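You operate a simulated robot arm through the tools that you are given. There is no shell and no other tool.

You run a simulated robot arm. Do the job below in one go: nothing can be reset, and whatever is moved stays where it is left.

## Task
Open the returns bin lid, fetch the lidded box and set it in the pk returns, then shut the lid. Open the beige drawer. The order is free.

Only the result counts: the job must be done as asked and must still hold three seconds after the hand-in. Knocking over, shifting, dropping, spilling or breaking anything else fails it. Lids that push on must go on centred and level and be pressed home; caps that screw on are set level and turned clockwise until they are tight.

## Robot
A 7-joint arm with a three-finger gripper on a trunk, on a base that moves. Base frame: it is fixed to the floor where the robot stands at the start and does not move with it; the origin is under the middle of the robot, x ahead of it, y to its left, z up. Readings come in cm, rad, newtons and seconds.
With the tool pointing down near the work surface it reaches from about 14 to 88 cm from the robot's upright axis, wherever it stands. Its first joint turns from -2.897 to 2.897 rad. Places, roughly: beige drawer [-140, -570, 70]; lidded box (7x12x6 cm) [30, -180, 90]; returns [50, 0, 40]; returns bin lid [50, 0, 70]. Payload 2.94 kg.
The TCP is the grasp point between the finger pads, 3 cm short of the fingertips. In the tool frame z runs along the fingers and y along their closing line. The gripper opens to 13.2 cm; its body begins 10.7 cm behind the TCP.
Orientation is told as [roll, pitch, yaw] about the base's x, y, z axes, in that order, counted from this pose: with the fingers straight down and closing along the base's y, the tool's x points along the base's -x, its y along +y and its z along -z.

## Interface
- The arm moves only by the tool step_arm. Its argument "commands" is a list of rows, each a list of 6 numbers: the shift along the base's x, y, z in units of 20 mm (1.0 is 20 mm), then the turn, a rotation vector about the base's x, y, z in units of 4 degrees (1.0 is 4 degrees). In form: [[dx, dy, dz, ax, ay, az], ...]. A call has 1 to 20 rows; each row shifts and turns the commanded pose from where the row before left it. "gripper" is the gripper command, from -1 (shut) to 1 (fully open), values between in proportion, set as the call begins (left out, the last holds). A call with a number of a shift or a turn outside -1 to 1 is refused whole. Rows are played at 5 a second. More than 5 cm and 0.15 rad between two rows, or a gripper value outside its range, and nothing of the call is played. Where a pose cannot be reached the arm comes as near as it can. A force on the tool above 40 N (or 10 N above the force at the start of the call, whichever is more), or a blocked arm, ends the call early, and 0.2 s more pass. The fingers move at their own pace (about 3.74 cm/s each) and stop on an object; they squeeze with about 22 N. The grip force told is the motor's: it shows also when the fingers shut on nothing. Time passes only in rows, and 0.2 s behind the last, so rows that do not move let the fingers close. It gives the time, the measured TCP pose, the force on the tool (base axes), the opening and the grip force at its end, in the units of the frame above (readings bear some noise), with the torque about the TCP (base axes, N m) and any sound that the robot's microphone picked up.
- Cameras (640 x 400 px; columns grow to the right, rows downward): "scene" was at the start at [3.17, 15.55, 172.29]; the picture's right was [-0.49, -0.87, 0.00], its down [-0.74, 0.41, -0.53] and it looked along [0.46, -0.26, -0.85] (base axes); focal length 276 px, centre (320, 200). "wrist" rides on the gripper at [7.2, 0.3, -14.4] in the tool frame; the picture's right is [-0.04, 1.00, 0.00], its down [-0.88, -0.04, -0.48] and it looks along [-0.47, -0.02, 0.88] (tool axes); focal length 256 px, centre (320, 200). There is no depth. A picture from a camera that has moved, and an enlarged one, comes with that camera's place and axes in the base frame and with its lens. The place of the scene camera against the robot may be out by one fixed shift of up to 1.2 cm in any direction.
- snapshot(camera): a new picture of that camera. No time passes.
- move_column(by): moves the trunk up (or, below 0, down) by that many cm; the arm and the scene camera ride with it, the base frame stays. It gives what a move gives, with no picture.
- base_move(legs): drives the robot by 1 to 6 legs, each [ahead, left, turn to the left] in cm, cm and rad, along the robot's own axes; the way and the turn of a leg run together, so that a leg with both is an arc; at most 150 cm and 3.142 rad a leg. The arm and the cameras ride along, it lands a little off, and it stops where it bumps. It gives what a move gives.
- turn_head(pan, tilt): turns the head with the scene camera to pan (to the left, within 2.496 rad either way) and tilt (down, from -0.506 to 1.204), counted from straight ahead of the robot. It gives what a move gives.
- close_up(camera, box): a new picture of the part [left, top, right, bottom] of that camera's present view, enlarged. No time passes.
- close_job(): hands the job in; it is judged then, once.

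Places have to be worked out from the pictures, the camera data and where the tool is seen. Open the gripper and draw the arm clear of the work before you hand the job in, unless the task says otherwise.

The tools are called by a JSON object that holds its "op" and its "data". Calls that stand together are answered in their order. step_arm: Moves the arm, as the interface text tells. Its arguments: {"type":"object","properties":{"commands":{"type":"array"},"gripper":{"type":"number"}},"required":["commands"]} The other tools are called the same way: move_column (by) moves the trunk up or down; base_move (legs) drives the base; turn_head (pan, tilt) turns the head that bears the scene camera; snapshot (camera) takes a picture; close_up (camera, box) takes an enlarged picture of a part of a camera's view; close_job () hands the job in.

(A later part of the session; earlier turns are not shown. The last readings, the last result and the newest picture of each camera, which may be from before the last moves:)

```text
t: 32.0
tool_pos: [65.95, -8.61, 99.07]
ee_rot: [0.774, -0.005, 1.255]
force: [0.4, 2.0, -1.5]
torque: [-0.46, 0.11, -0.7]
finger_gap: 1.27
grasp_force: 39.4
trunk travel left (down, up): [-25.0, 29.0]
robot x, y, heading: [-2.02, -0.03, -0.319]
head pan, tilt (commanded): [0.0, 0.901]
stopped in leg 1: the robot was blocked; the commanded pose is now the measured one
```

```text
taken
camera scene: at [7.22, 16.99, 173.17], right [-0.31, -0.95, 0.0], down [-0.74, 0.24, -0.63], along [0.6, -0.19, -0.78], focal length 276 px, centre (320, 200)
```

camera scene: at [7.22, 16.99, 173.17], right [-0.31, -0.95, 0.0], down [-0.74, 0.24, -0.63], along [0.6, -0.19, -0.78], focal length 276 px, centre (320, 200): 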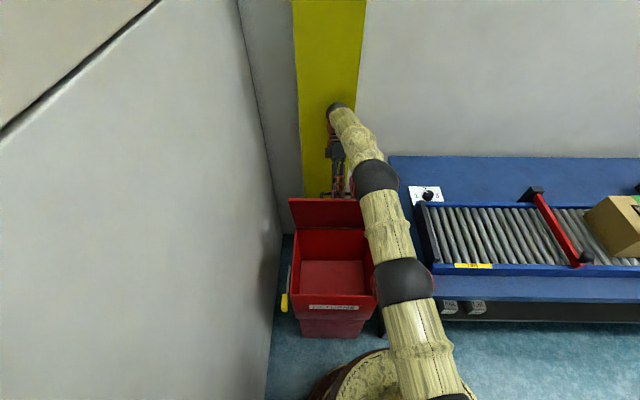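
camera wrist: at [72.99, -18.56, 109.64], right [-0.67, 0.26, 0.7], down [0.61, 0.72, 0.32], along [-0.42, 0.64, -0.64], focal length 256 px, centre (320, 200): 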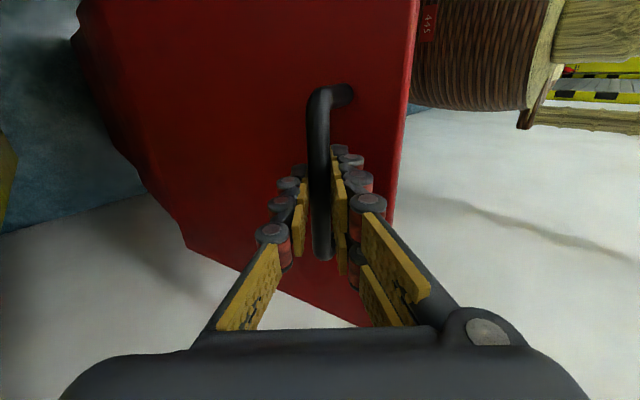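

The base/arm got blocked – the wrist is likely touching the yellow post behind the bin. The lid is at about 77°; I open the fingers only a little to test whether the lid stays up by itself.

{"op": "step_arm", "data": {"commands": [[0, 0, 0, 0, 0, 0], [0, 0, 0, 0, 0, 0], [0, 0, 0, 0, 0, 0], [0, 0, 0, 0, 0, 0]], "gripper": -0.5}}

{"op": "snapshot", "data": {"camera": "wrist"}}

{"op": "close_up", "data": {"camera": "scene", "box": [260, 90, 420, 330]}}

```text
t: 33.0
tool_pos: [65.95, -8.55, 99.09]
ee_rot: [0.776, -0.006, 1.258]
force: [-1.5, -0.4, 0.7]
torque: [-0.01, 0.0, -0.02]
finger_gap: 3.36
grasp_force: 0.2
trunk travel left (down, up): [-25.0, 29.0]
robot x, y, heading: [-2.28, 0.05, -0.316]
head pan, tilt (commanded): [0.0, 0.901]
```

```text
taken
camera wrist: at [73.01, -18.56, 109.63], right [-0.67, 0.26, 0.7], down [0.61, 0.72, 0.32], along [-0.42, 0.64, -0.64], focal length 256 px, centre (320, 200)
```

wrist: 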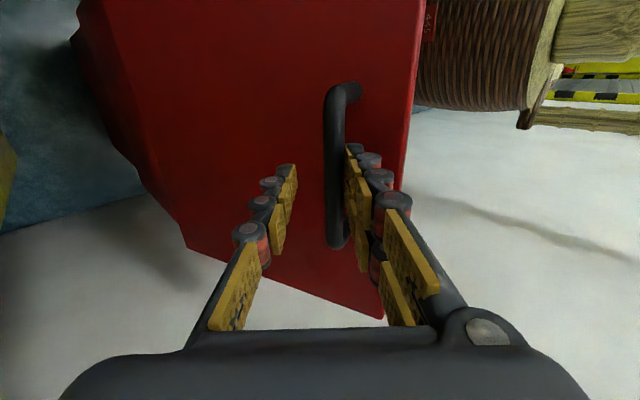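

```text
1.67 times, centred on (340, 210) of scene
camera zoom: at [7.18, 16.99, 173.17], right [-0.31, -0.95, 0.0], down [-0.74, 0.24, -0.63], along [0.6, -0.19, -0.78], focal length 461 px, centre (287, 183)
```

zoom: 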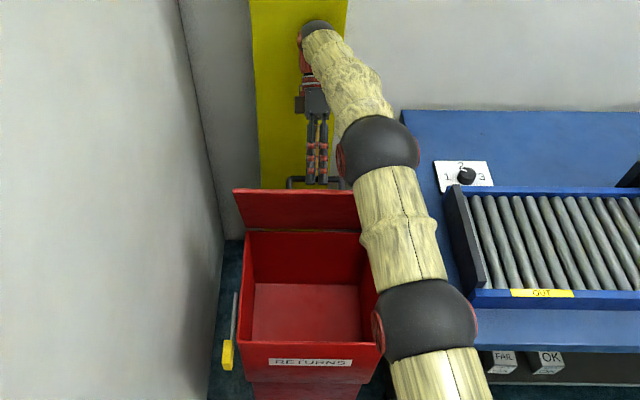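

The bar followed the robot-side finger, so the lid would fall back. I cage the bar loosely (about 2 cm gap), draw the tool back a bit, and swing the tool more upright while pushing the lid on past 80°, which moves the wrist away from the post.

{"op": "step_arm", "data": {"commands": [[0, 0, 0, 0, 0, 0], [0, 0, 0, 0, 0, 0], [0.27, -0.089, 0.345, 0, 0, 0], [0.241, -0.0795, 0.058, -0.261, -0.791, 0], [0.241, -0.0795, 0.058, -0.261, -0.791, 0], [0.241, -0.0795, 0.058, -0.261, -0.791, 0]], "gripper": -0.69}}

{"op": "snapshot", "data": {"camera": "wrist"}}

{"op": "snapshot", "data": {"camera": "scene"}}

```text
t: 34.4
tool_pos: [68.15, -9.03, 99.16]
ee_rot: [0.605, -0.004, 1.257]
force: [-0.7, 0.1, 1.1]
torque: [-0.03, 0.02, 0.0]
finger_gap: 2.11
grasp_force: 0.6
out of reach, approached as far as the arm can: row 3
trunk travel left (down, up): [-25.0, 29.0]
robot x, y, heading: [-2.0, 0.57, -0.313]
head pan, tilt (commanded): [0.0, 0.901]
```

```text
taken
camera wrist: at [73.39, -18.54, 111.1], right [-0.77, 0.29, 0.57], down [0.56, 0.74, 0.37], along [-0.31, 0.6, -0.73], focal length 256 px, centre (320, 200)
```

wrist: 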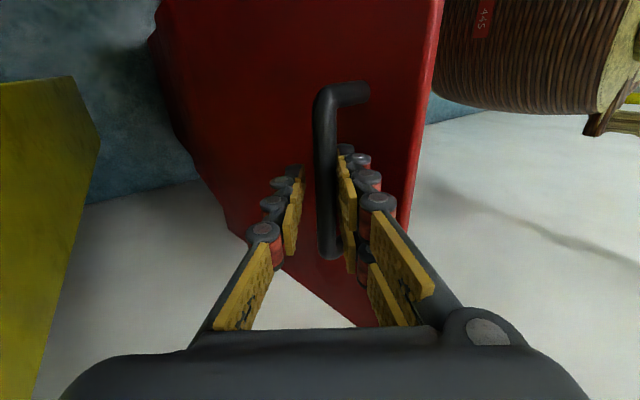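

```text
taken
camera scene: at [8.3, 16.75, 173.13], right [-0.31, -0.95, 0.0], down [-0.75, 0.24, -0.62], along [0.59, -0.19, -0.78], focal length 276 px, centre (320, 200)
```

scene: 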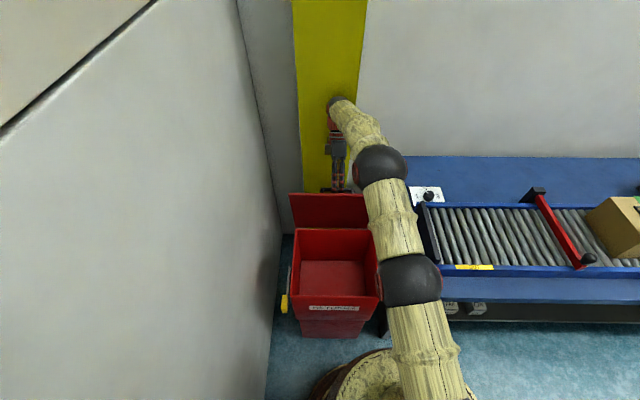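

It works: lid about 80°, tool at 35°. I continue upright and forward.

{"op": "step_arm", "data": {"commands": [[0.212, -0.07, 0.17, -0.261, -0.791, 0], [0.212, -0.07, 0.17, -0.261, -0.791, 0], [0.212, -0.07, 0.17, -0.261, -0.791, 0]]}}

{"op": "step_arm", "data": {"commands": [[0.242, -0.08, 0.0, -0.209, -0.633, 0], [0.242, -0.08, 0.0, -0.209, -0.633, 0], [0.242, -0.08, 0.0, -0.209, -0.633, 0]]}}

{"op": "snapshot", "data": {"camera": "wrist"}}

{"op": "snapshot", "data": {"camera": "scene"}}

```text
t: 35.2
tool_pos: [69.19, -9.65, 100.22]
ee_rot: [0.434, -0.004, 1.259]
force: [0.2, -0.1, -0.5]
torque: [-0.05, -0.04, 0.0]
finger_gap: 2.07
grasp_force: 0.6
trunk travel left (down, up): [-25.0, 29.0]
robot x, y, heading: [-1.84, -0.43, -0.321]
head pan, tilt (commanded): [0.0, 0.901]
```

```text
t: 36.0
tool_pos: [70.75, -10.05, 100.09]
ee_rot: [0.292, -0.004, 1.258]
force: [-0.1, 0.0, 1.9]
torque: [-0.01, 0.08, -0.04]
finger_gap: 2.05
grasp_force: 0.2
trunk travel left (down, up): [-25.0, 29.0]
robot x, y, heading: [-2.15, 0.36, -0.318]
head pan, tilt (commanded): [0.0, 0.901]
```

```text
taken
camera wrist: at [72.18, -18.2, 113.99], right [-0.9, 0.33, 0.29], down [0.44, 0.78, 0.45], along [-0.08, 0.53, -0.85], focal length 256 px, centre (320, 200)
```

wrist: 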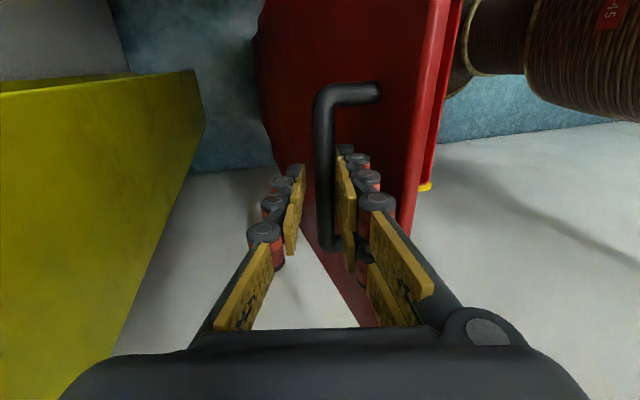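

```text
taken
camera scene: at [8.27, 16.77, 173.12], right [-0.31, -0.95, 0.0], down [-0.75, 0.24, -0.62], along [0.59, -0.19, -0.78], focal length 276 px, centre (320, 200)
```

scene: 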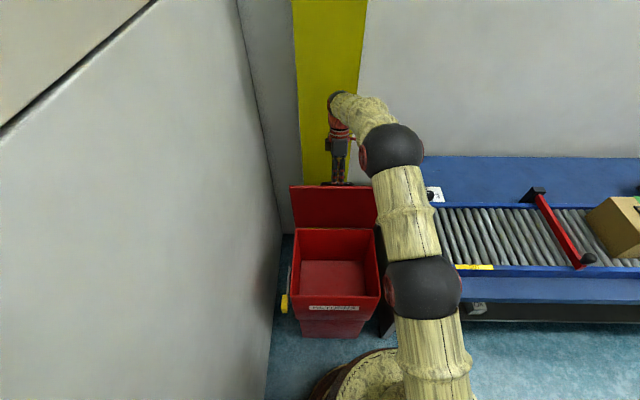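

Lid nearly vertical (~87°). I continue past vertical, watching the force.

{"op": "step_arm", "data": {"commands": [[0.39, -0.13, -0.05, -0.157, -0.475, 0], [0.39, -0.13, -0.05, -0.157, -0.475, 0], [0.4, -0.133, -0.09, -0.078, -0.237, 0], [0.4, -0.133, -0.09, -0.078, -0.237, 0]]}}

{"op": "snapshot", "data": {"camera": "wrist"}}

{"op": "snapshot", "data": {"camera": "scene"}}

```text
t: 37.0
tool_pos: [73.98, -11.24, 99.36]
ee_rot: [0.191, -0.003, 1.258]
force: [-0.4, 0.2, 0.0]
torque: [-0.02, -0.01, -0.01]
finger_gap: 2.07
grasp_force: 0.0
trunk travel left (down, up): [-25.0, 29.0]
robot x, y, heading: [-2.11, -0.13, -0.311]
head pan, tilt (commanded): [0.0, 0.901]
```

```text
taken
camera wrist: at [73.96, -18.82, 113.6], right [-0.92, 0.34, 0.19], down [0.39, 0.8, 0.46], along [0.01, 0.5, -0.87], focal length 256 px, centre (320, 200)
```

wrist: 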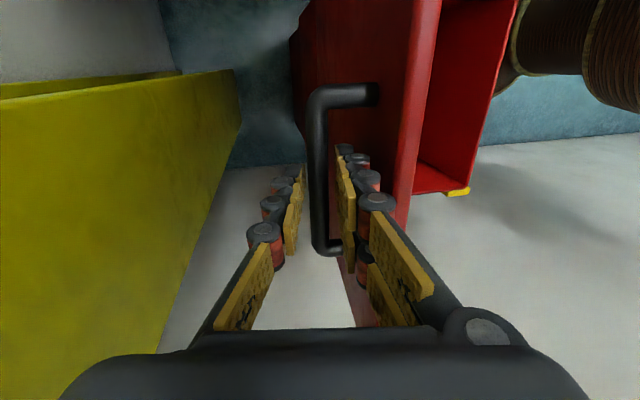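

```text
taken
camera scene: at [8.3, 16.76, 173.12], right [-0.31, -0.95, 0.0], down [-0.75, 0.24, -0.62], along [0.59, -0.19, -0.78], focal length 276 px, centre (320, 200)
```

scene: 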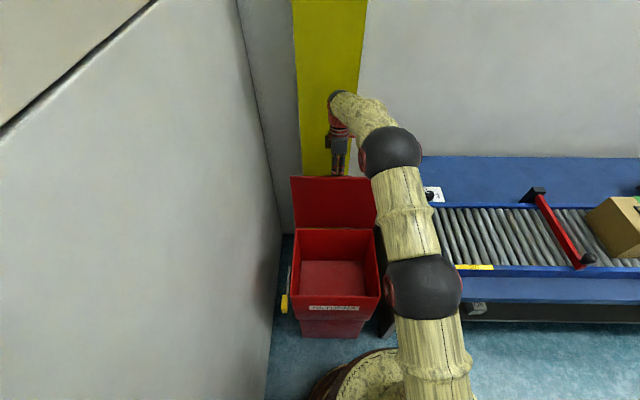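

The lid is about 95°; the bar still seems near the robot-side pads. I continue a little further back.

{"op": "step_arm", "data": {"commands": [[0.39, -0.13, -0.12, -0.078, -0.237, 0], [0.39, -0.13, -0.12, -0.078, -0.237, 0], [0.38, -0.126, -0.15, -0.078, -0.237, 0], [0.38, -0.126, -0.15, -0.078, -0.237, 0]]}}

{"op": "close_up", "data": {"camera": "wrist", "box": [240, 60, 440, 280]}}

{"op": "snapshot", "data": {"camera": "scene"}}

```text
t: 38.0
tool_pos: [77.1, -12.16, 98.41]
ee_rot: [0.12, -0.002, 1.258]
force: [-0.2, 0.1, 0.0]
torque: [0.03, 0.01, 0.01]
finger_gap: 2.0
grasp_force: 0.0
trunk travel left (down, up): [-25.0, 29.0]
robot x, y, heading: [-2.2, -0.07, -0.312]
head pan, tilt (commanded): [0.0, 0.901]
```

```text
1.82 times, centred on (340, 170) of wrist
camera zoom: at [76.03, -19.52, 112.8], right [-0.93, 0.35, 0.12], down [0.36, 0.81, 0.47], along [0.07, 0.48, -0.87], focal length 465 px, centre (284, 254)
```

zoom: 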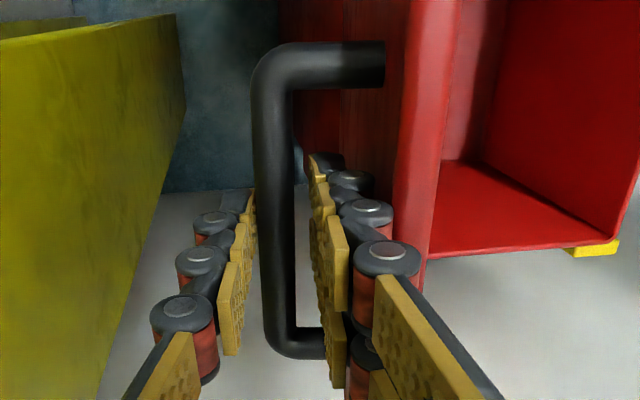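

```text
taken
camera scene: at [8.3, 16.76, 173.12], right [-0.31, -0.95, 0.0], down [-0.75, 0.24, -0.62], along [0.59, -0.19, -0.78], focal length 276 px, centre (320, 200)
```

scene: 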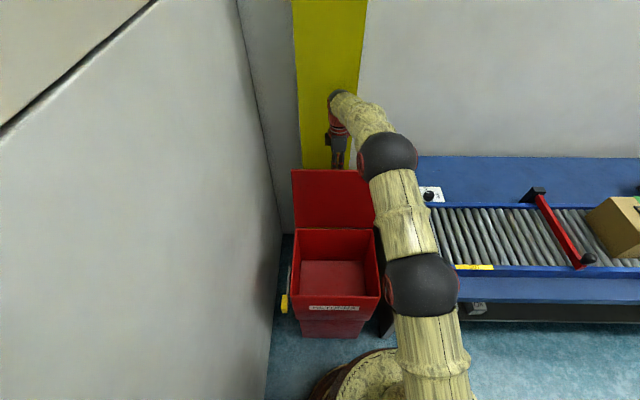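

Lid is around 103° and the bar is in the middle between the pads with no force. I open the fingers to see which way the lid settles.

{"op": "step_arm", "data": {"commands": [[0, 0, 0, 0, 0, 0], [0, 0, 0, 0, 0, 0], [0, 0, 0, 0, 0, 0]], "gripper": -0.45}}

{"op": "close_up", "data": {"camera": "wrist", "box": [240, 60, 440, 280]}}

```text
t: 38.8
tool_pos: [76.99, -12.23, 98.53]
ee_rot: [0.121, 0.0, 1.258]
force: [0.3, -0.6, -1.3]
torque: [0.02, 0.0, 0.02]
finger_gap: 3.6
grasp_force: 0.1
trunk travel left (down, up): [-25.0, 29.0]
robot x, y, heading: [-2.2, 0.37, -0.314]
head pan, tilt (commanded): [0.0, 0.901]
```

```text
1.82 times, centred on (340, 170) of wrist
camera zoom: at [76.01, -19.51, 112.84], right [-0.93, 0.35, 0.12], down [0.36, 0.81, 0.47], along [0.07, 0.48, -0.87], focal length 465 px, centre (284, 254)
```

zoom: 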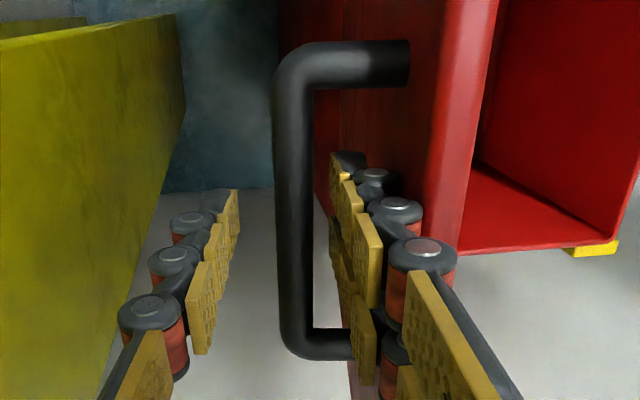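

The opening finger itself nudged the lid, so I relax the gap a little and pull the tool straight out upward along its axis, then look whether the lid stays.

{"op": "step_arm", "data": {"commands": [[0, 0, 0, 0, 0, 0], [0, 0, 0, 0, 0, 0], [0.03, -0.01, 0.4, 0, 0, 0], [0.05, -0.02, 0.5, 0, 0, 0], [0.05, -0.02, 0.5, 0, 0, 0], [0.05, -0.02, 0.5, 0, 0, 0]], "gripper": -0.58}}

{"op": "close_up", "data": {"camera": "wrist", "box": [240, 60, 440, 280]}}

{"op": "close_up", "data": {"camera": "scene", "box": [260, 90, 420, 330]}}

```text
t: 40.2
tool_pos: [77.33, -12.46, 102.26]
ee_rot: [0.121, -0.003, 1.259]
force: [0.1, -1.0, -0.3]
torque: [0.01, 0.0, 0.0]
finger_gap: 2.75
grasp_force: 0.1
trunk travel left (down, up): [-25.0, 29.0]
robot x, y, heading: [-1.87, 0.28, -0.314]
head pan, tilt (commanded): [0.0, 0.901]
```

```text
1.82 times, centred on (340, 170) of wrist
camera zoom: at [76.33, -19.81, 116.61], right [-0.93, 0.35, 0.12], down [0.36, 0.81, 0.47], along [0.07, 0.48, -0.87], focal length 465 px, centre (284, 254)
```

zoom: 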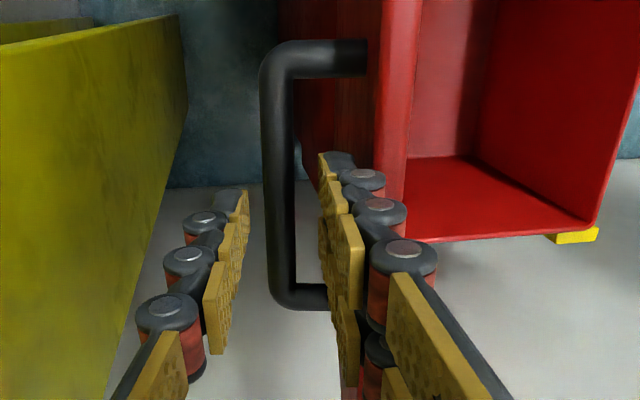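

```text
1.67 times, centred on (340, 210) of scene
camera zoom: at [8.28, 16.76, 173.12], right [-0.31, -0.95, 0.0], down [-0.75, 0.24, -0.62], along [0.59, -0.19, -0.78], focal length 461 px, centre (287, 183)
```

zoom: 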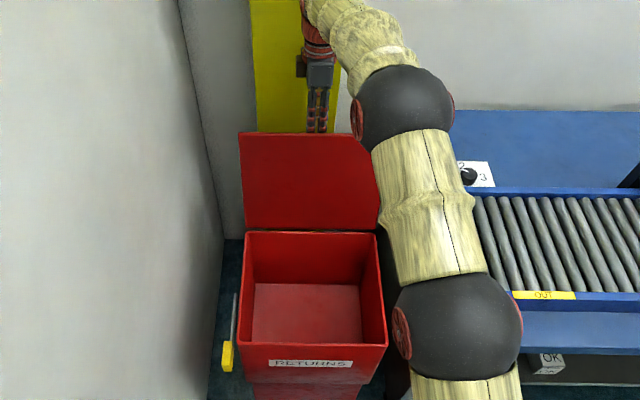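

The lid leans back past vertical and holds. I withdraw the tool fully upward, clear of the lid's top edge.

{"op": "step_arm", "data": {"commands": [[0.05, -0.02, 0.6, 0, 0, 0], [0.05, -0.02, 0.8, 0, 0, 0], [0.05, -0.02, 0.9, 0, 0, 0], [0, 0, 0.9, 0, 0, 0], [0, 0, 0.9, 0, 0, 0]]}}

{"op": "snapshot", "data": {"camera": "wrist"}}

{"op": "close_up", "data": {"camera": "scene", "box": [260, 90, 420, 330]}}

```text
t: 41.4
tool_pos: [77.45, -12.38, 110.49]
ee_rot: [0.12, -0.001, 1.259]
force: [0.1, 0.2, 0.5]
torque: [0.01, 0.01, -0.02]
finger_gap: 2.77
grasp_force: 0.0
trunk travel left (down, up): [-25.0, 29.0]
robot x, y, heading: [-2.27, 0.4, -0.316]
head pan, tilt (commanded): [0.0, 0.901]
```

```text
taken
camera wrist: at [76.54, -19.78, 124.84], right [-0.93, 0.35, 0.12], down [0.36, 0.81, 0.47], along [0.07, 0.48, -0.87], focal length 256 px, centre (320, 200)
```

wrist: 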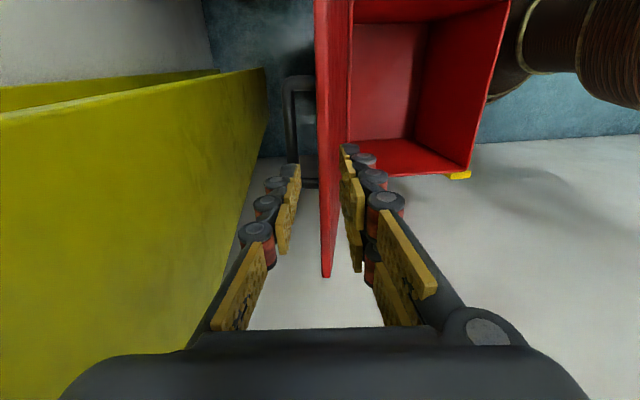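

```text
1.67 times, centred on (340, 210) of scene
camera zoom: at [8.25, 16.76, 173.12], right [-0.31, -0.95, 0.0], down [-0.75, 0.24, -0.62], along [0.59, -0.19, -0.78], focal length 461 px, centre (287, 183)
```

zoom: 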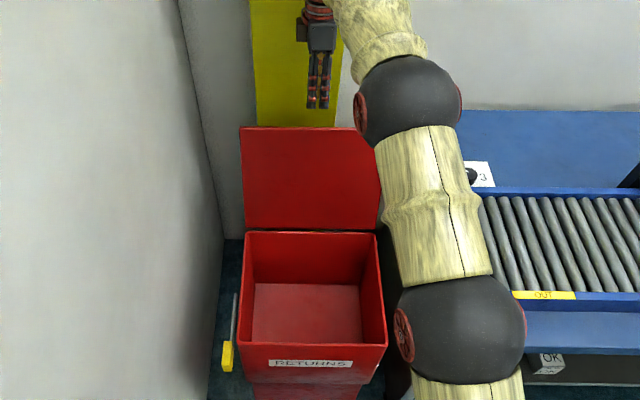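

The lid rests open past vertical by itself and the bin's interior is visible. I lift and pull the arm back toward the robot to travel safely.

{"op": "step_arm", "data": {"commands": [[0, 0, 0.9, -0.054, -0.163, 0], [-0.3, 0.1, 0.9, -0.054, -0.163, 0], [-0.95, 0.314, 0.4, -0.054, -0.163, 0], [-0.95, 0.314, 0.4, -0.054, -0.163, 0], [-0.95, 0.314, 0.4, -0.054, -0.163, 0], [-0.95, 0.314, 0.0, -0.054, -0.163, 0], [-0.95, 0.314, 0.0, -0.054, -0.163, 0], [-0.95, 0.314, 0.0, -0.054, -0.163, 0], [-0.95, 0.314, 0.0, -0.054, -0.163, 0], [-0.95, 0.314, 0.0, -0.054, -0.163, 0], [-0.95, 0.314, 0.0, 0, 0, 0], [-0.95, 0.314, 0.0, 0, 0, 0]]}}

{"op": "snapshot", "data": {"camera": "scene"}}

```text
t: 44.0
tool_pos: [58.01, -5.78, 116.55]
ee_rot: [0.0, 0.001, 1.258]
force: [-0.3, 0.5, 0.5]
torque: [0.01, 0.01, 0.02]
finger_gap: 2.77
grasp_force: 0.1
trunk travel left (down, up): [-25.0, 29.0]
robot x, y, heading: [-2.16, -0.1, -0.306]
head pan, tilt (commanded): [0.0, 0.901]
```

```text
taken
camera scene: at [8.21, 16.78, 173.13], right [-0.31, -0.95, 0.0], down [-0.75, 0.24, -0.62], along [0.59, -0.19, -0.78], focal length 276 px, centre (320, 200)
```

scene: 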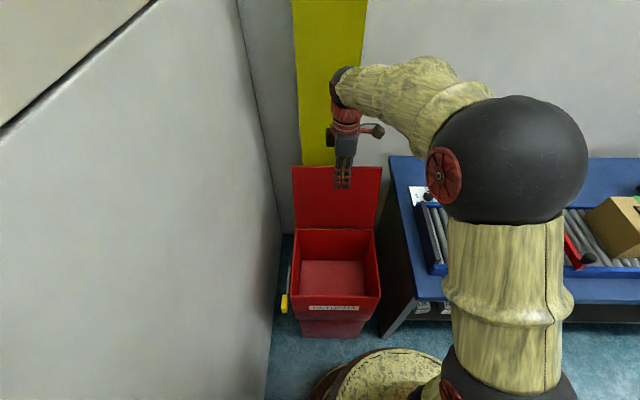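

The lid stays open. I back off and drive to the right along the bench with the arm raised by the trunk, then look for the lidded box.

{"op": "move_column", "data": {"by": 12}}

{"op": "base_move", "data": {"legs": [[-12, 0, 0], [0, -100, 0]]}}

{"op": "turn_head", "data": {"pan": -0.4, "tilt": 0.8}}

{"op": "snapshot", "data": {"camera": "scene"}}

{"op": "snapshot", "data": {"camera": "wrist"}}

```text
t: 45.5
tool_pos: [58.09, -5.87, 128.53]
ee_rot: [0.001, 0.0, 1.259]
force: [-0.2, -0.2, -1.1]
torque: [0.0, 0.02, 0.05]
finger_gap: 2.78
grasp_force: 0.1
trunk travel left (down, up): [-37.0, 17.0]
robot x, y, heading: [-2.05, 0.18, -0.315]
head pan, tilt (commanded): [0.0, 0.901]
```

```text
t: 51.5
tool_pos: [16.56, -95.91, 128.48]
ee_rot: [-0.001, 0.0, 1.272]
force: [0.2, 0.5, 0.2]
torque: [0.02, 0.01, 0.04]
finger_gap: 2.77
grasp_force: 0.0
trunk travel left (down, up): [-37.0, 17.0]
robot x, y, heading: [-43.47, -90.86, -0.306]
head pan, tilt (commanded): [0.0, 0.901]
```

```text
t: 52.4
tool_pos: [16.58, -95.86, 128.62]
ee_rot: [0.0, 0.0, 1.271]
force: [0.3, 0.2, 0.1]
torque: [-0.05, -0.01, -0.02]
finger_gap: 2.77
grasp_force: 0.1
trunk travel left (down, up): [-37.0, 17.0]
robot x, y, heading: [-44.03, -90.48, -0.301]
head pan, tilt (commanded): [-0.4, 0.799]
```

```text
taken
camera scene: at [-34.62, -76.83, 185.91], right [-0.64, -0.76, 0.0], down [-0.55, 0.46, -0.7], along [0.53, -0.45, -0.72], focal length 276 px, centre (320, 200)
```

scene: 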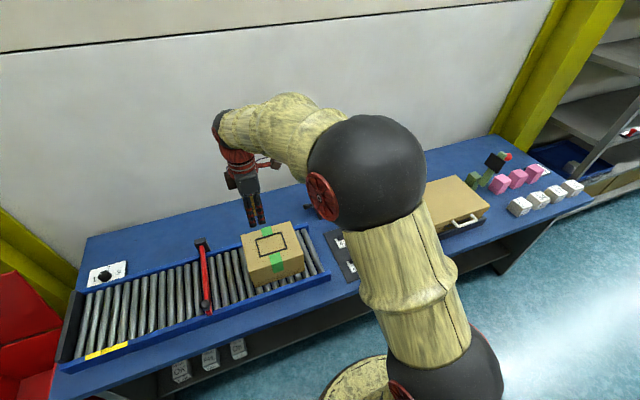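

```text
taken
camera wrist: at [14.07, -102.77, 142.93], right [-0.94, 0.34, 0.0], down [0.3, 0.83, 0.48], along [0.16, 0.45, -0.88], focal length 256 px, centre (320, 200)
```

wrist: 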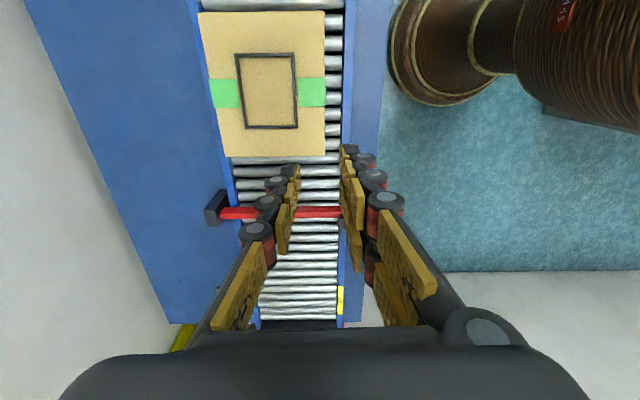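

The arm hides the middle of the bench. I drive 55 cm further right and look again toward the pink drum's area.

{"op": "base_move", "data": {"legs": [[0, -55, 0]]}}

{"op": "turn_head", "data": {"pan": 0.1, "tilt": 0.75}}

{"op": "snapshot", "data": {"camera": "scene"}}

{"op": "snapshot", "data": {"camera": "wrist"}}

```text
t: 55.5
tool_pos: [0.99, -146.54, 128.56]
ee_rot: [0.001, 0.003, 1.282]
force: [-0.3, 0.5, -0.9]
torque: [0.0, -0.02, -0.03]
finger_gap: 2.74
grasp_force: 0.1
trunk travel left (down, up): [-37.0, 17.0]
robot x, y, heading: [-59.36, -141.89, -0.289]
head pan, tilt (commanded): [-0.4, 0.799]
```

```text
t: 56.4
tool_pos: [1.02, -146.42, 128.47]
ee_rot: [0.0, 0.0, 1.283]
force: [-0.2, 0.0, -0.6]
torque: [-0.03, -0.01, -0.01]
finger_gap: 2.77
grasp_force: 0.0
trunk travel left (down, up): [-37.0, 17.0]
robot x, y, heading: [-59.4, -142.07, -0.289]
head pan, tilt (commanded): [0.099, 0.75]
```

```text
taken
camera scene: at [-48.51, -124.5, 186.31], right [-0.19, -0.98, 0.0], down [-0.67, 0.13, -0.73], along [0.72, -0.14, -0.68], focal length 276 px, centre (320, 200)
```

scene: 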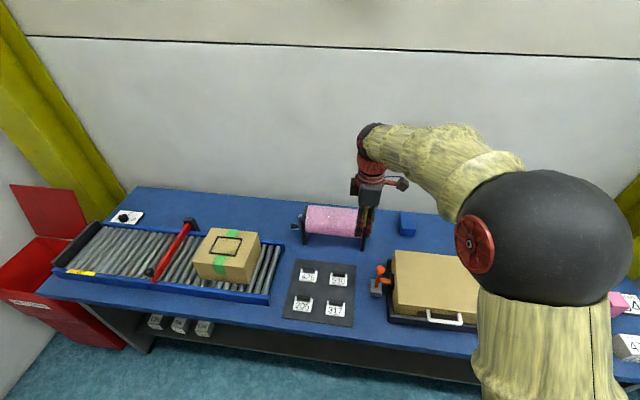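

```text
taken
camera wrist: at [-1.41, -153.4, 142.93], right [-0.95, 0.32, 0.0], down [0.29, 0.83, 0.48], along [0.15, 0.45, -0.88], focal length 256 px, centre (320, 200)
```

wrist: 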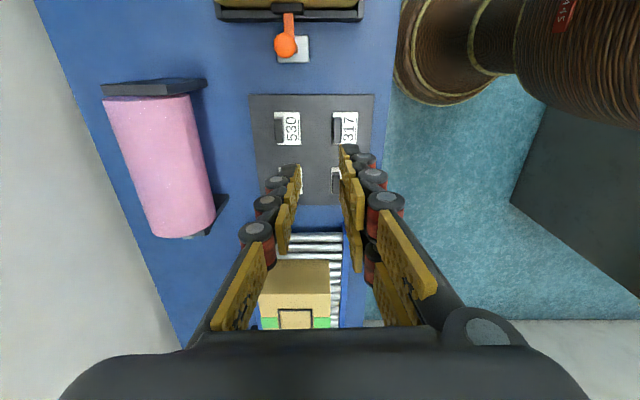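

Behind the drum, there's a small blue box at about (407, 223) in the picture. I zoom onto it and the surrounding items.

{"op": "close_up", "data": {"camera": "scene", "box": [370, 190, 450, 240]}}

{"op": "close_up", "data": {"camera": "scene", "box": [270, 180, 430, 340]}}

```text
8.00 times, centred on (410, 215) of scene
camera zoom: at [-48.51, -124.5, 186.31], right [-0.19, -0.98, 0.0], down [-0.67, 0.13, -0.73], along [0.72, -0.14, -0.68], focal length 2212 px, centre (-400, 80)
```

zoom: 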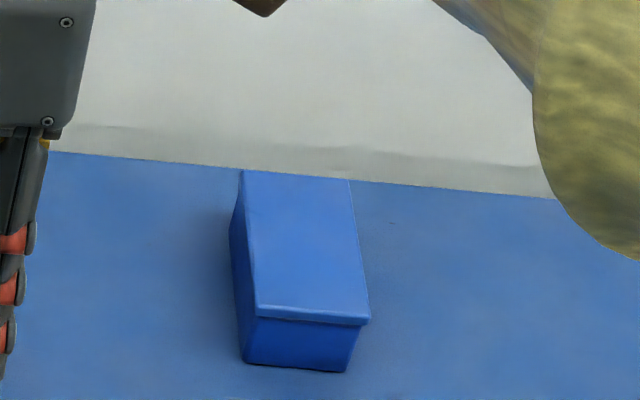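

```text
2.50 times, centred on (350, 260) of scene
camera zoom: at [-48.51, -124.5, 186.31], right [-0.19, -0.98, 0.0], down [-0.67, 0.13, -0.73], along [0.72, -0.14, -0.68], focal length 691 px, centre (245, 50)
```

zoom: 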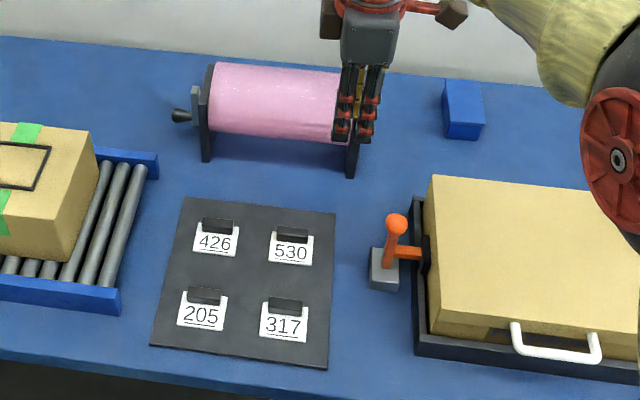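

The blue lidded box stands lengthwise toward the wall at about (29.5, -181), bench top near z 85.5, box top near 92. I check the clearance between my base and the bench front.

{"op": "turn_head", "data": {"pan": 0.3, "tilt": 1.2}}

{"op": "snapshot", "data": {"camera": "scene"}}

```text
t: 57.3
tool_pos: [0.98, -146.51, 128.52]
ee_rot: [0.0, 0.001, 1.283]
force: [1.0, 0.7, -0.5]
torque: [-0.03, -0.01, -0.02]
finger_gap: 2.79
grasp_force: 0.0
trunk travel left (down, up): [-37.0, 17.0]
robot x, y, heading: [-59.28, -141.63, -0.29]
head pan, tilt (commanded): [0.3, 1.201]
```

```text
taken
camera scene: at [-51.05, -122.88, 183.15], right [0.01, -1.0, 0.0], down [-0.93, -0.01, -0.36], along [0.36, 0.0, -0.93], focal length 276 px, centre (320, 200)
```

scene: 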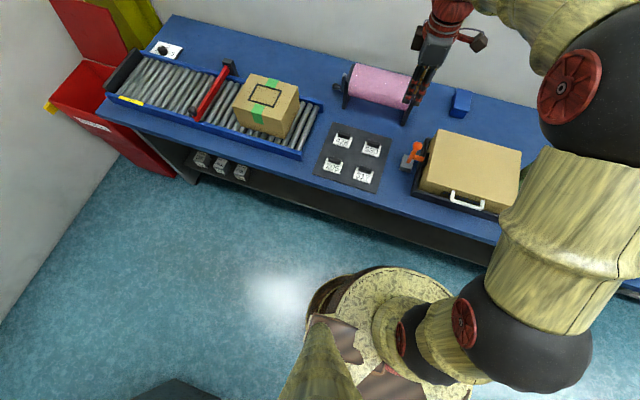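

The base front looks to clear the bench edge if I come up to about 2 cm behind my original stand line. I drive ahead 9 and right 9, square up, then look at the box from above with the wrist camera turned.

{"op": "base_move", "data": {"legs": [[0, -9, -0.03], [8.5, 0, 0]]}}

{"op": "turn_head", "data": {"pan": 0.25, "tilt": 0.75}}

{"op": "step_arm", "data": {"commands": [[0, 0, 0, 0, 0, -1], [0, 0, 0, 0, 0, -1], [0, 0, 0, 0, 0, -1], [0, 0, 0, 0, 0, -1], [0, 0, 0, 0, 0, -1], [0, 0, 0, 0, 0, -1], [0, 0, 0, 0, 0, -1], [0, 0, 0, 0, 0, -1], [0, 0, 0, 0, 0, -1], [0, 0, 0, 0, 0, -1], [0, 0, 0, 0, 0, -1], [0, 0, 0, 0, 0, -1], [0, 0, 0, 0, 0, -1], [0, 0, 0, 0, 0, -1], [0, 0, 0, 0, 0, -1], [0, 0, 0, 0, 0, -1], [0, 0, 0, 0, 0, -1], [0, 0, 0, 0, 0, -1], [0, 0, 0, 0, 0, -1], [0, 0, 0, 0, 0, -1]], "gripper": 1}}

{"op": "snapshot", "data": {"camera": "scene"}}

{"op": "snapshot", "data": {"camera": "wrist"}}

```text
t: 59.1
tool_pos: [6.25, -159.69, 128.33]
ee_rot: [-0.001, -0.001, 1.251]
force: [0.4, -0.5, 0.6]
torque: [0.03, 0.06, 0.0]
finger_gap: 2.75
grasp_force: 0.1
trunk travel left (down, up): [-37.0, 17.0]
robot x, y, heading: [-54.54, -153.62, -0.319]
head pan, tilt (commanded): [0.3, 1.201]
```

```text
t: 60.0
tool_pos: [6.26, -159.66, 128.54]
ee_rot: [0.001, 0.0, 1.253]
force: [-0.2, 0.3, 0.2]
torque: [0.02, 0.03, -0.03]
finger_gap: 2.79
grasp_force: 0.0
trunk travel left (down, up): [-37.0, 17.0]
robot x, y, heading: [-53.91, -152.91, -0.323]
head pan, tilt (commanded): [0.25, 0.75]
```

```text
t: 64.2
tool_pos: [6.06, -159.6, 128.41]
ee_rot: [0.0, 0.002, -0.143]
force: [-0.2, -0.3, 0.4]
torque: [0.01, 0.02, 0.0]
finger_gap: 13.18
grasp_force: 0.1
trunk travel left (down, up): [-37.0, 17.0]
robot x, y, heading: [-54.17, -153.39, -0.32]
head pan, tilt (commanded): [0.25, 0.75]
```

```text
taken
camera scene: at [-42.52, -134.97, 186.31], right [-0.07, -1.0, 0.0], down [-0.68, 0.05, -0.73], along [0.73, -0.05, -0.68], focal length 276 px, centre (320, 200)
```

scene: 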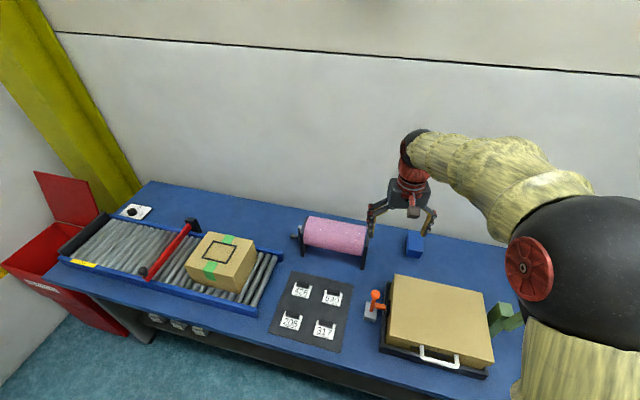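

```text
taken
camera wrist: at [-1.13, -158.38, 142.89], right [0.19, 0.98, 0.0], down [0.86, -0.16, 0.48], along [0.47, -0.09, -0.88], focal length 256 px, centre (320, 200)
```

wrist: 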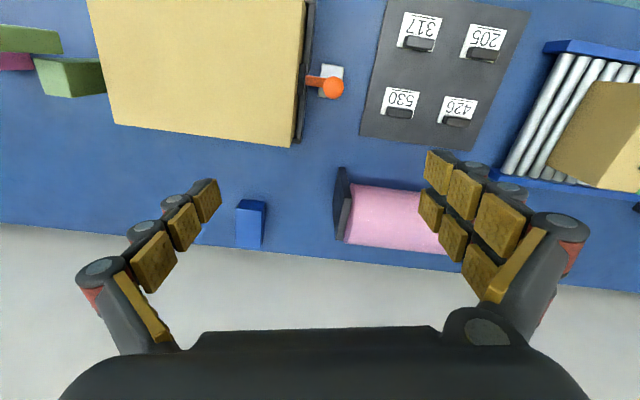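

I zoom the wrist view on the blue box to fix its place.

{"op": "close_up", "data": {"camera": "wrist", "box": [210, 180, 290, 260]}}

{"op": "close_up", "data": {"camera": "scene", "box": [350, 190, 470, 280]}}

```text
5.00 times, centred on (250, 220) of wrist
camera zoom: at [-1.13, -158.38, 142.89], right [0.19, 0.98, 0.0], down [0.86, -0.16, 0.48], along [0.47, -0.09, -0.88], focal length 1280 px, centre (670, 100)
```

zoom: 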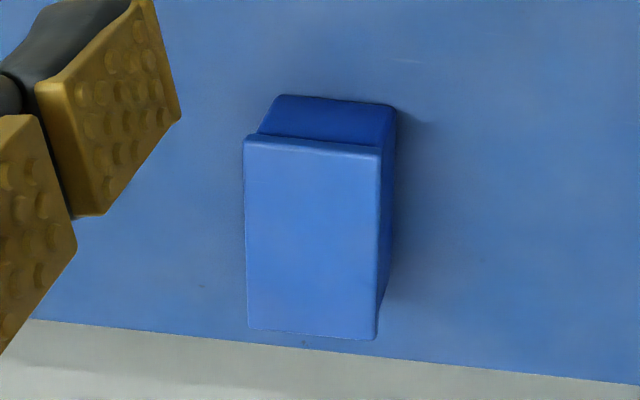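

```text
4.44 times, centred on (410, 235) of scene
camera zoom: at [-42.52, -134.97, 186.31], right [-0.07, -1.0, 0.0], down [-0.68, 0.05, -0.73], along [0.73, -0.05, -0.68], focal length 1229 px, centre (-80, 44)
```

zoom: 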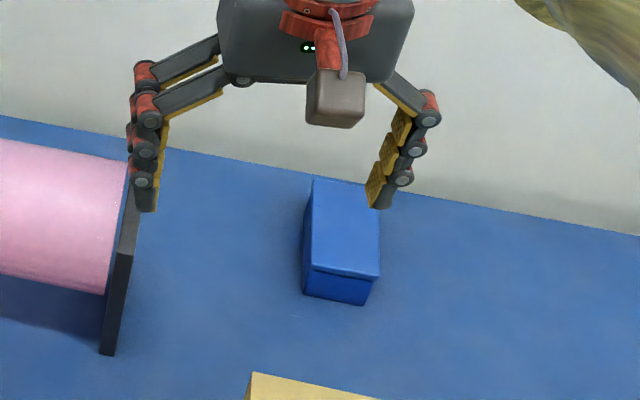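

Box height from the two views is uncertain (bench top somewhere between z 80 and 87). I move the arm out nearer to the box for a second wrist view with a good baseline.

{"op": "step_arm", "data": {"commands": [[0.9, -0.9, -0.5, 0, 0, -0.25], [0.9, -0.9, -0.5, 0, 0, -0.25], [0.9, -0.9, -0.5, 0, 0, -0.25], [0.9, -0.9, -0.5, 0, 0, -0.25], [0.9, -0.9, -0.5, 0, 0, -0.25], [0.9, -0.9, -0.5, 0, 0, -0.25], [0.9, -0.9, -0.5, 0, 0, -0.25], [0.9, -0.9, -0.5, 0, 0, -0.25], [0.9, -0.9, -0.5, 0, 0, -0.25], [0, 0, 0, 0, 0, -0.25]]}}

{"op": "snapshot", "data": {"camera": "wrist"}}

{"op": "close_up", "data": {"camera": "wrist", "box": [250, 30, 410, 190]}}

{"op": "snapshot", "data": {"camera": "scene"}}

```text
t: 66.4
tool_pos: [22.33, -175.93, 119.6]
ee_rot: [-0.001, 0.001, -0.318]
force: [0.1, 1.3, -1.0]
torque: [-0.03, 0.01, 0.0]
finger_gap: 13.2
grasp_force: 0.0
trunk travel left (down, up): [-37.0, 17.0]
robot x, y, heading: [-54.32, -153.05, -0.32]
head pan, tilt (commanded): [0.25, 0.75]
```

```text
taken
camera wrist: at [15.49, -173.47, 134.09], right [0.35, 0.94, 0.0], down [0.82, -0.31, 0.48], along [0.45, -0.17, -0.88], focal length 256 px, centre (320, 200)
```

wrist: 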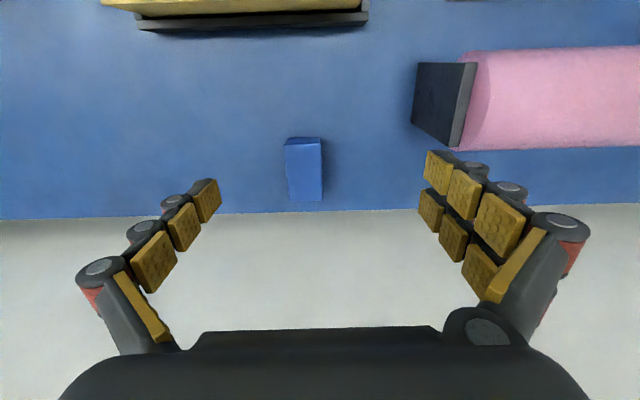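

```text
2.50 times, centred on (330, 110) of wrist
camera zoom: at [15.49, -173.47, 134.09], right [0.35, 0.94, 0.0], down [0.82, -0.31, 0.48], along [0.45, -0.17, -0.88], focal length 640 px, centre (295, 425)
```

zoom: 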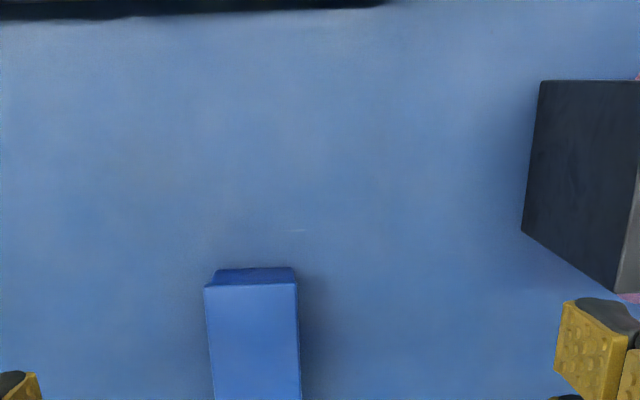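

```text
taken
camera scene: at [-42.55, -134.95, 186.32], right [-0.07, -1.0, 0.0], down [-0.68, 0.05, -0.73], along [0.73, -0.05, -0.68], focal length 276 px, centre (320, 200)
```

scene: 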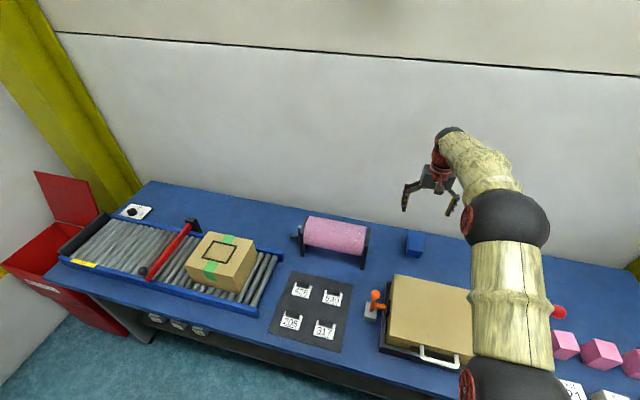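

Two wrist views agree: box top z ≈ 90.2, centre about (31.6, -182.7), aligned with the room axis. I go to a hover above it with 15° forward tilt and the fingers set to ~9.5 cm.

{"op": "step_arm", "data": {"commands": [[0.471, -0.363, -0.92, -0.131, -0.396, 0], [0.471, -0.363, -0.92, -0.131, -0.396, 0], [0.471, -0.363, -0.92, -0.131, -0.396, 0], [0.471, -0.363, -0.92, -0.131, -0.396, 0], [0.471, -0.363, -0.92, -0.131, -0.396, 0], [0.471, -0.363, -0.92, -0.131, -0.396, 0], [0.471, -0.363, -0.92, -0.131, -0.396, 0], [0.471, -0.363, -0.92, -0.131, -0.396, 0], [0.471, -0.363, -0.92, -0.131, -0.396, 0], [0, 0, 0, 0, 0, 0]], "gripper": 0.44}}

{"op": "snapshot", "data": {"camera": "wrist"}}

{"op": "close_up", "data": {"camera": "scene", "box": [340, 130, 500, 290]}}

```text
t: 68.6
tool_pos: [30.81, -182.48, 103.06]
ee_rot: [-0.002, -0.261, -0.317]
force: [0.3, -0.3, 0.5]
torque: [-0.01, -0.02, 0.02]
finger_gap: 9.5
grasp_force: 0.2
trunk travel left (down, up): [-37.0, 17.0]
robot x, y, heading: [-53.66, -153.27, -0.317]
head pan, tilt (commanded): [0.25, 0.75]
```

```text
taken
camera wrist: at [20.76, -178.97, 115.09], right [0.35, 0.94, 0.01], down [0.68, -0.26, 0.69], along [0.65, -0.23, -0.73], focal length 256 px, centre (320, 200)
```

wrist: 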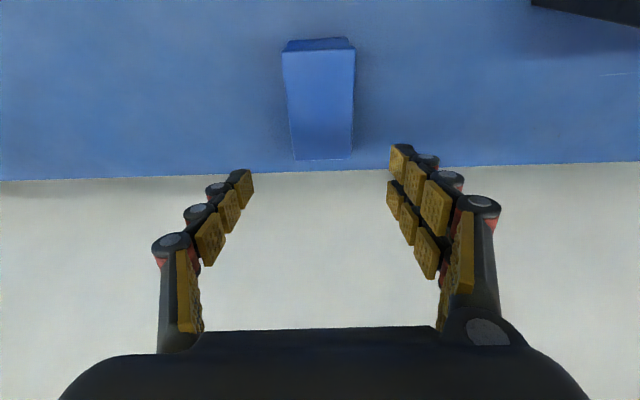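

```text
2.50 times, centred on (420, 210) of scene
camera zoom: at [-42.51, -134.98, 186.32], right [-0.07, -1.0, 0.0], down [-0.68, 0.05, -0.73], along [0.73, -0.05, -0.68], focal length 691 px, centre (70, 175)
```

zoom: 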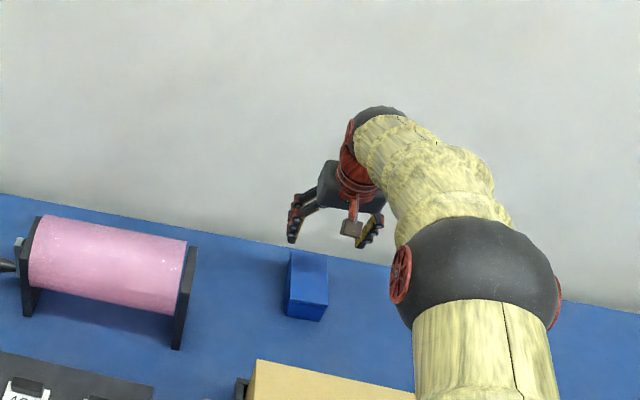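

The estimate holds (centre ≈ (31.5, -182.6)), TCP lined up laterally within 2 mm. I descend most of the way.

{"op": "step_arm", "data": {"commands": [[0, 0, -0.89, 0, 0, 0], [0, 0, -0.89, 0, 0, 0], [0, 0, -0.89, 0, 0, 0], [0, 0, -0.89, 0, 0, 0], [0, 0, -0.89, 0, 0, 0], [0, 0, -0.89, 0, 0, 0]]}}

{"op": "snapshot", "data": {"camera": "wrist"}}

```text
t: 70.0
tool_pos: [30.79, -182.54, 92.36]
ee_rot: [0.0, -0.263, -0.317]
force: [0.5, 0.5, 0.4]
torque: [0.02, 0.05, 0.02]
finger_gap: 9.5
grasp_force: 0.1
trunk travel left (down, up): [-37.0, 17.0]
robot x, y, heading: [-53.89, -153.02, -0.322]
head pan, tilt (commanded): [0.25, 0.75]
```

```text
taken
camera wrist: at [20.78, -178.96, 104.4], right [0.35, 0.94, 0.01], down [0.68, -0.26, 0.69], along [0.65, -0.23, -0.73], focal length 256 px, centre (320, 200)
```

wrist: 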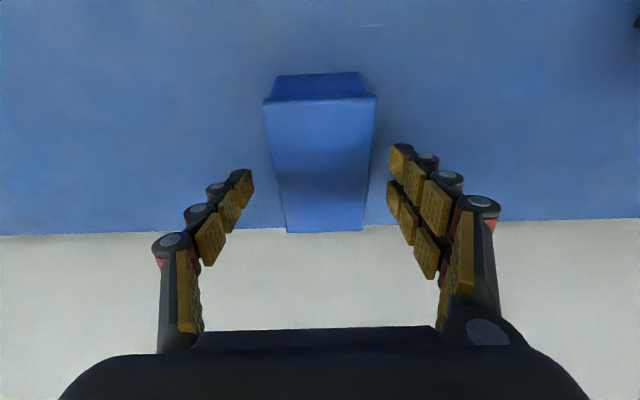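

Fingers straddle the box evenly. I lower to about z 89.4 in small steps, watching for contact force.

{"op": "step_arm", "data": {"commands": [[0, 0, -0.5, 0, 0, 0], [0, 0, -0.5, 0, 0, 0], [0, 0, -0.45, 0, 0, 0]]}}

{"op": "snapshot", "data": {"camera": "wrist"}}

{"op": "close_up", "data": {"camera": "scene", "box": [370, 190, 450, 270]}}

```text
t: 70.8
tool_pos: [30.86, -182.51, 89.38]
ee_rot: [0.002, -0.262, -0.318]
force: [0.7, 0.3, 0.0]
torque: [0.01, 0.03, 0.01]
finger_gap: 9.52
grasp_force: 0.0
trunk travel left (down, up): [-37.0, 17.0]
robot x, y, heading: [-54.46, -153.28, -0.317]
head pan, tilt (commanded): [0.25, 0.75]
```

```text
taken
camera wrist: at [20.77, -178.92, 101.43], right [0.35, 0.94, 0.01], down [0.68, -0.26, 0.69], along [0.65, -0.23, -0.73], focal length 256 px, centre (320, 200)
```

wrist: 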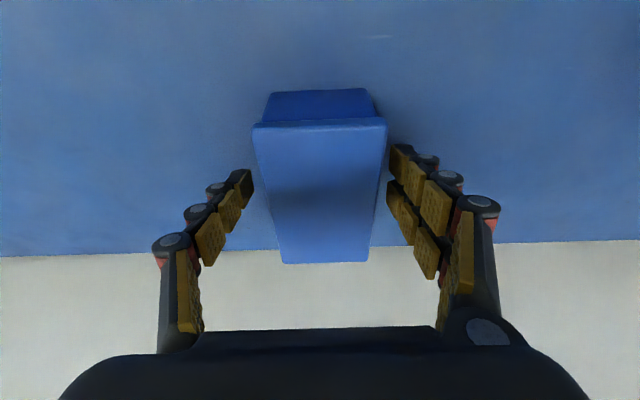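

```text
5.00 times, centred on (410, 230) of scene
camera zoom: at [-42.46, -135.0, 186.31], right [-0.07, -1.0, 0.0], down [-0.68, 0.05, -0.73], along [0.73, -0.05, -0.68], focal length 1382 px, centre (-130, 50)
```

zoom: 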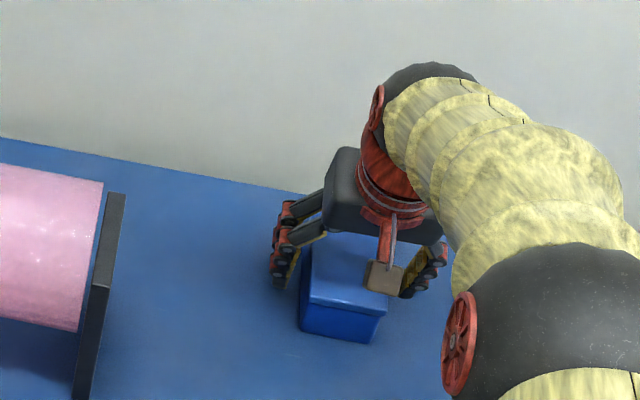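

Still no contact. I lower another 6 mm and then close on the box's long sides.

{"op": "step_arm", "data": {"commands": [[0, 0, -0.15, 0, 0, 0], [0, 0, -0.15, 0, 0, 0]]}}

{"op": "step_arm", "data": {"commands": [[0, 0, 0, 0, 0, 0], [0, 0, 0, 0, 0, 0], [0, 0, 0, 0, 0, 0], [0, 0, 0, 0, 0, 0], [0, 0, 0, 0, 0, 0], [0, 0, 0, 0, 0, 0]], "gripper": -1}}

{"op": "snapshot", "data": {"camera": "wrist"}}

{"op": "close_up", "data": {"camera": "scene", "box": [370, 190, 450, 270]}}

```text
t: 71.4
tool_pos: [30.91, -182.51, 88.78]
ee_rot: [-0.001, -0.262, -0.319]
force: [-0.7, -0.1, -0.7]
torque: [-0.02, -0.02, 0.03]
finger_gap: 9.49
grasp_force: 0.1
trunk travel left (down, up): [-37.0, 17.0]
robot x, y, heading: [-54.02, -152.93, -0.321]
head pan, tilt (commanded): [0.25, 0.75]
```

```text
t: 72.8
tool_pos: [30.82, -182.46, 88.77]
ee_rot: [0.001, -0.262, -0.316]
force: [1.1, 0.9, 1.1]
torque: [0.07, 0.02, 0.0]
finger_gap: 6.54
grasp_force: 22.0
trunk travel left (down, up): [-37.0, 17.0]
robot x, y, heading: [-53.79, -153.23, -0.315]
head pan, tilt (commanded): [0.25, 0.75]
```

```text
taken
camera wrist: at [20.77, -178.89, 100.82], right [0.35, 0.94, 0.01], down [0.68, -0.26, 0.69], along [0.65, -0.23, -0.73], focal length 256 px, centre (320, 200)
```

wrist: 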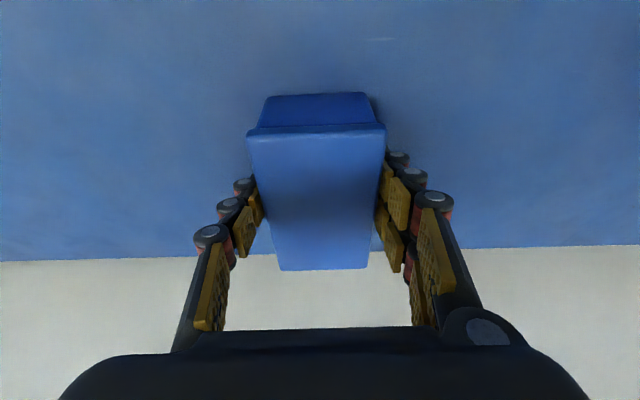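

```text
5.00 times, centred on (410, 230) of scene
camera zoom: at [-42.49, -134.97, 186.31], right [-0.07, -1.0, 0.0], down [-0.68, 0.05, -0.73], along [0.73, -0.05, -0.68], focal length 1382 px, centre (-130, 50)
```

zoom: 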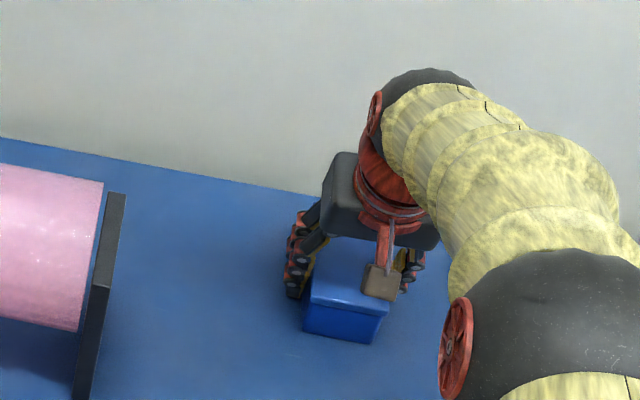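

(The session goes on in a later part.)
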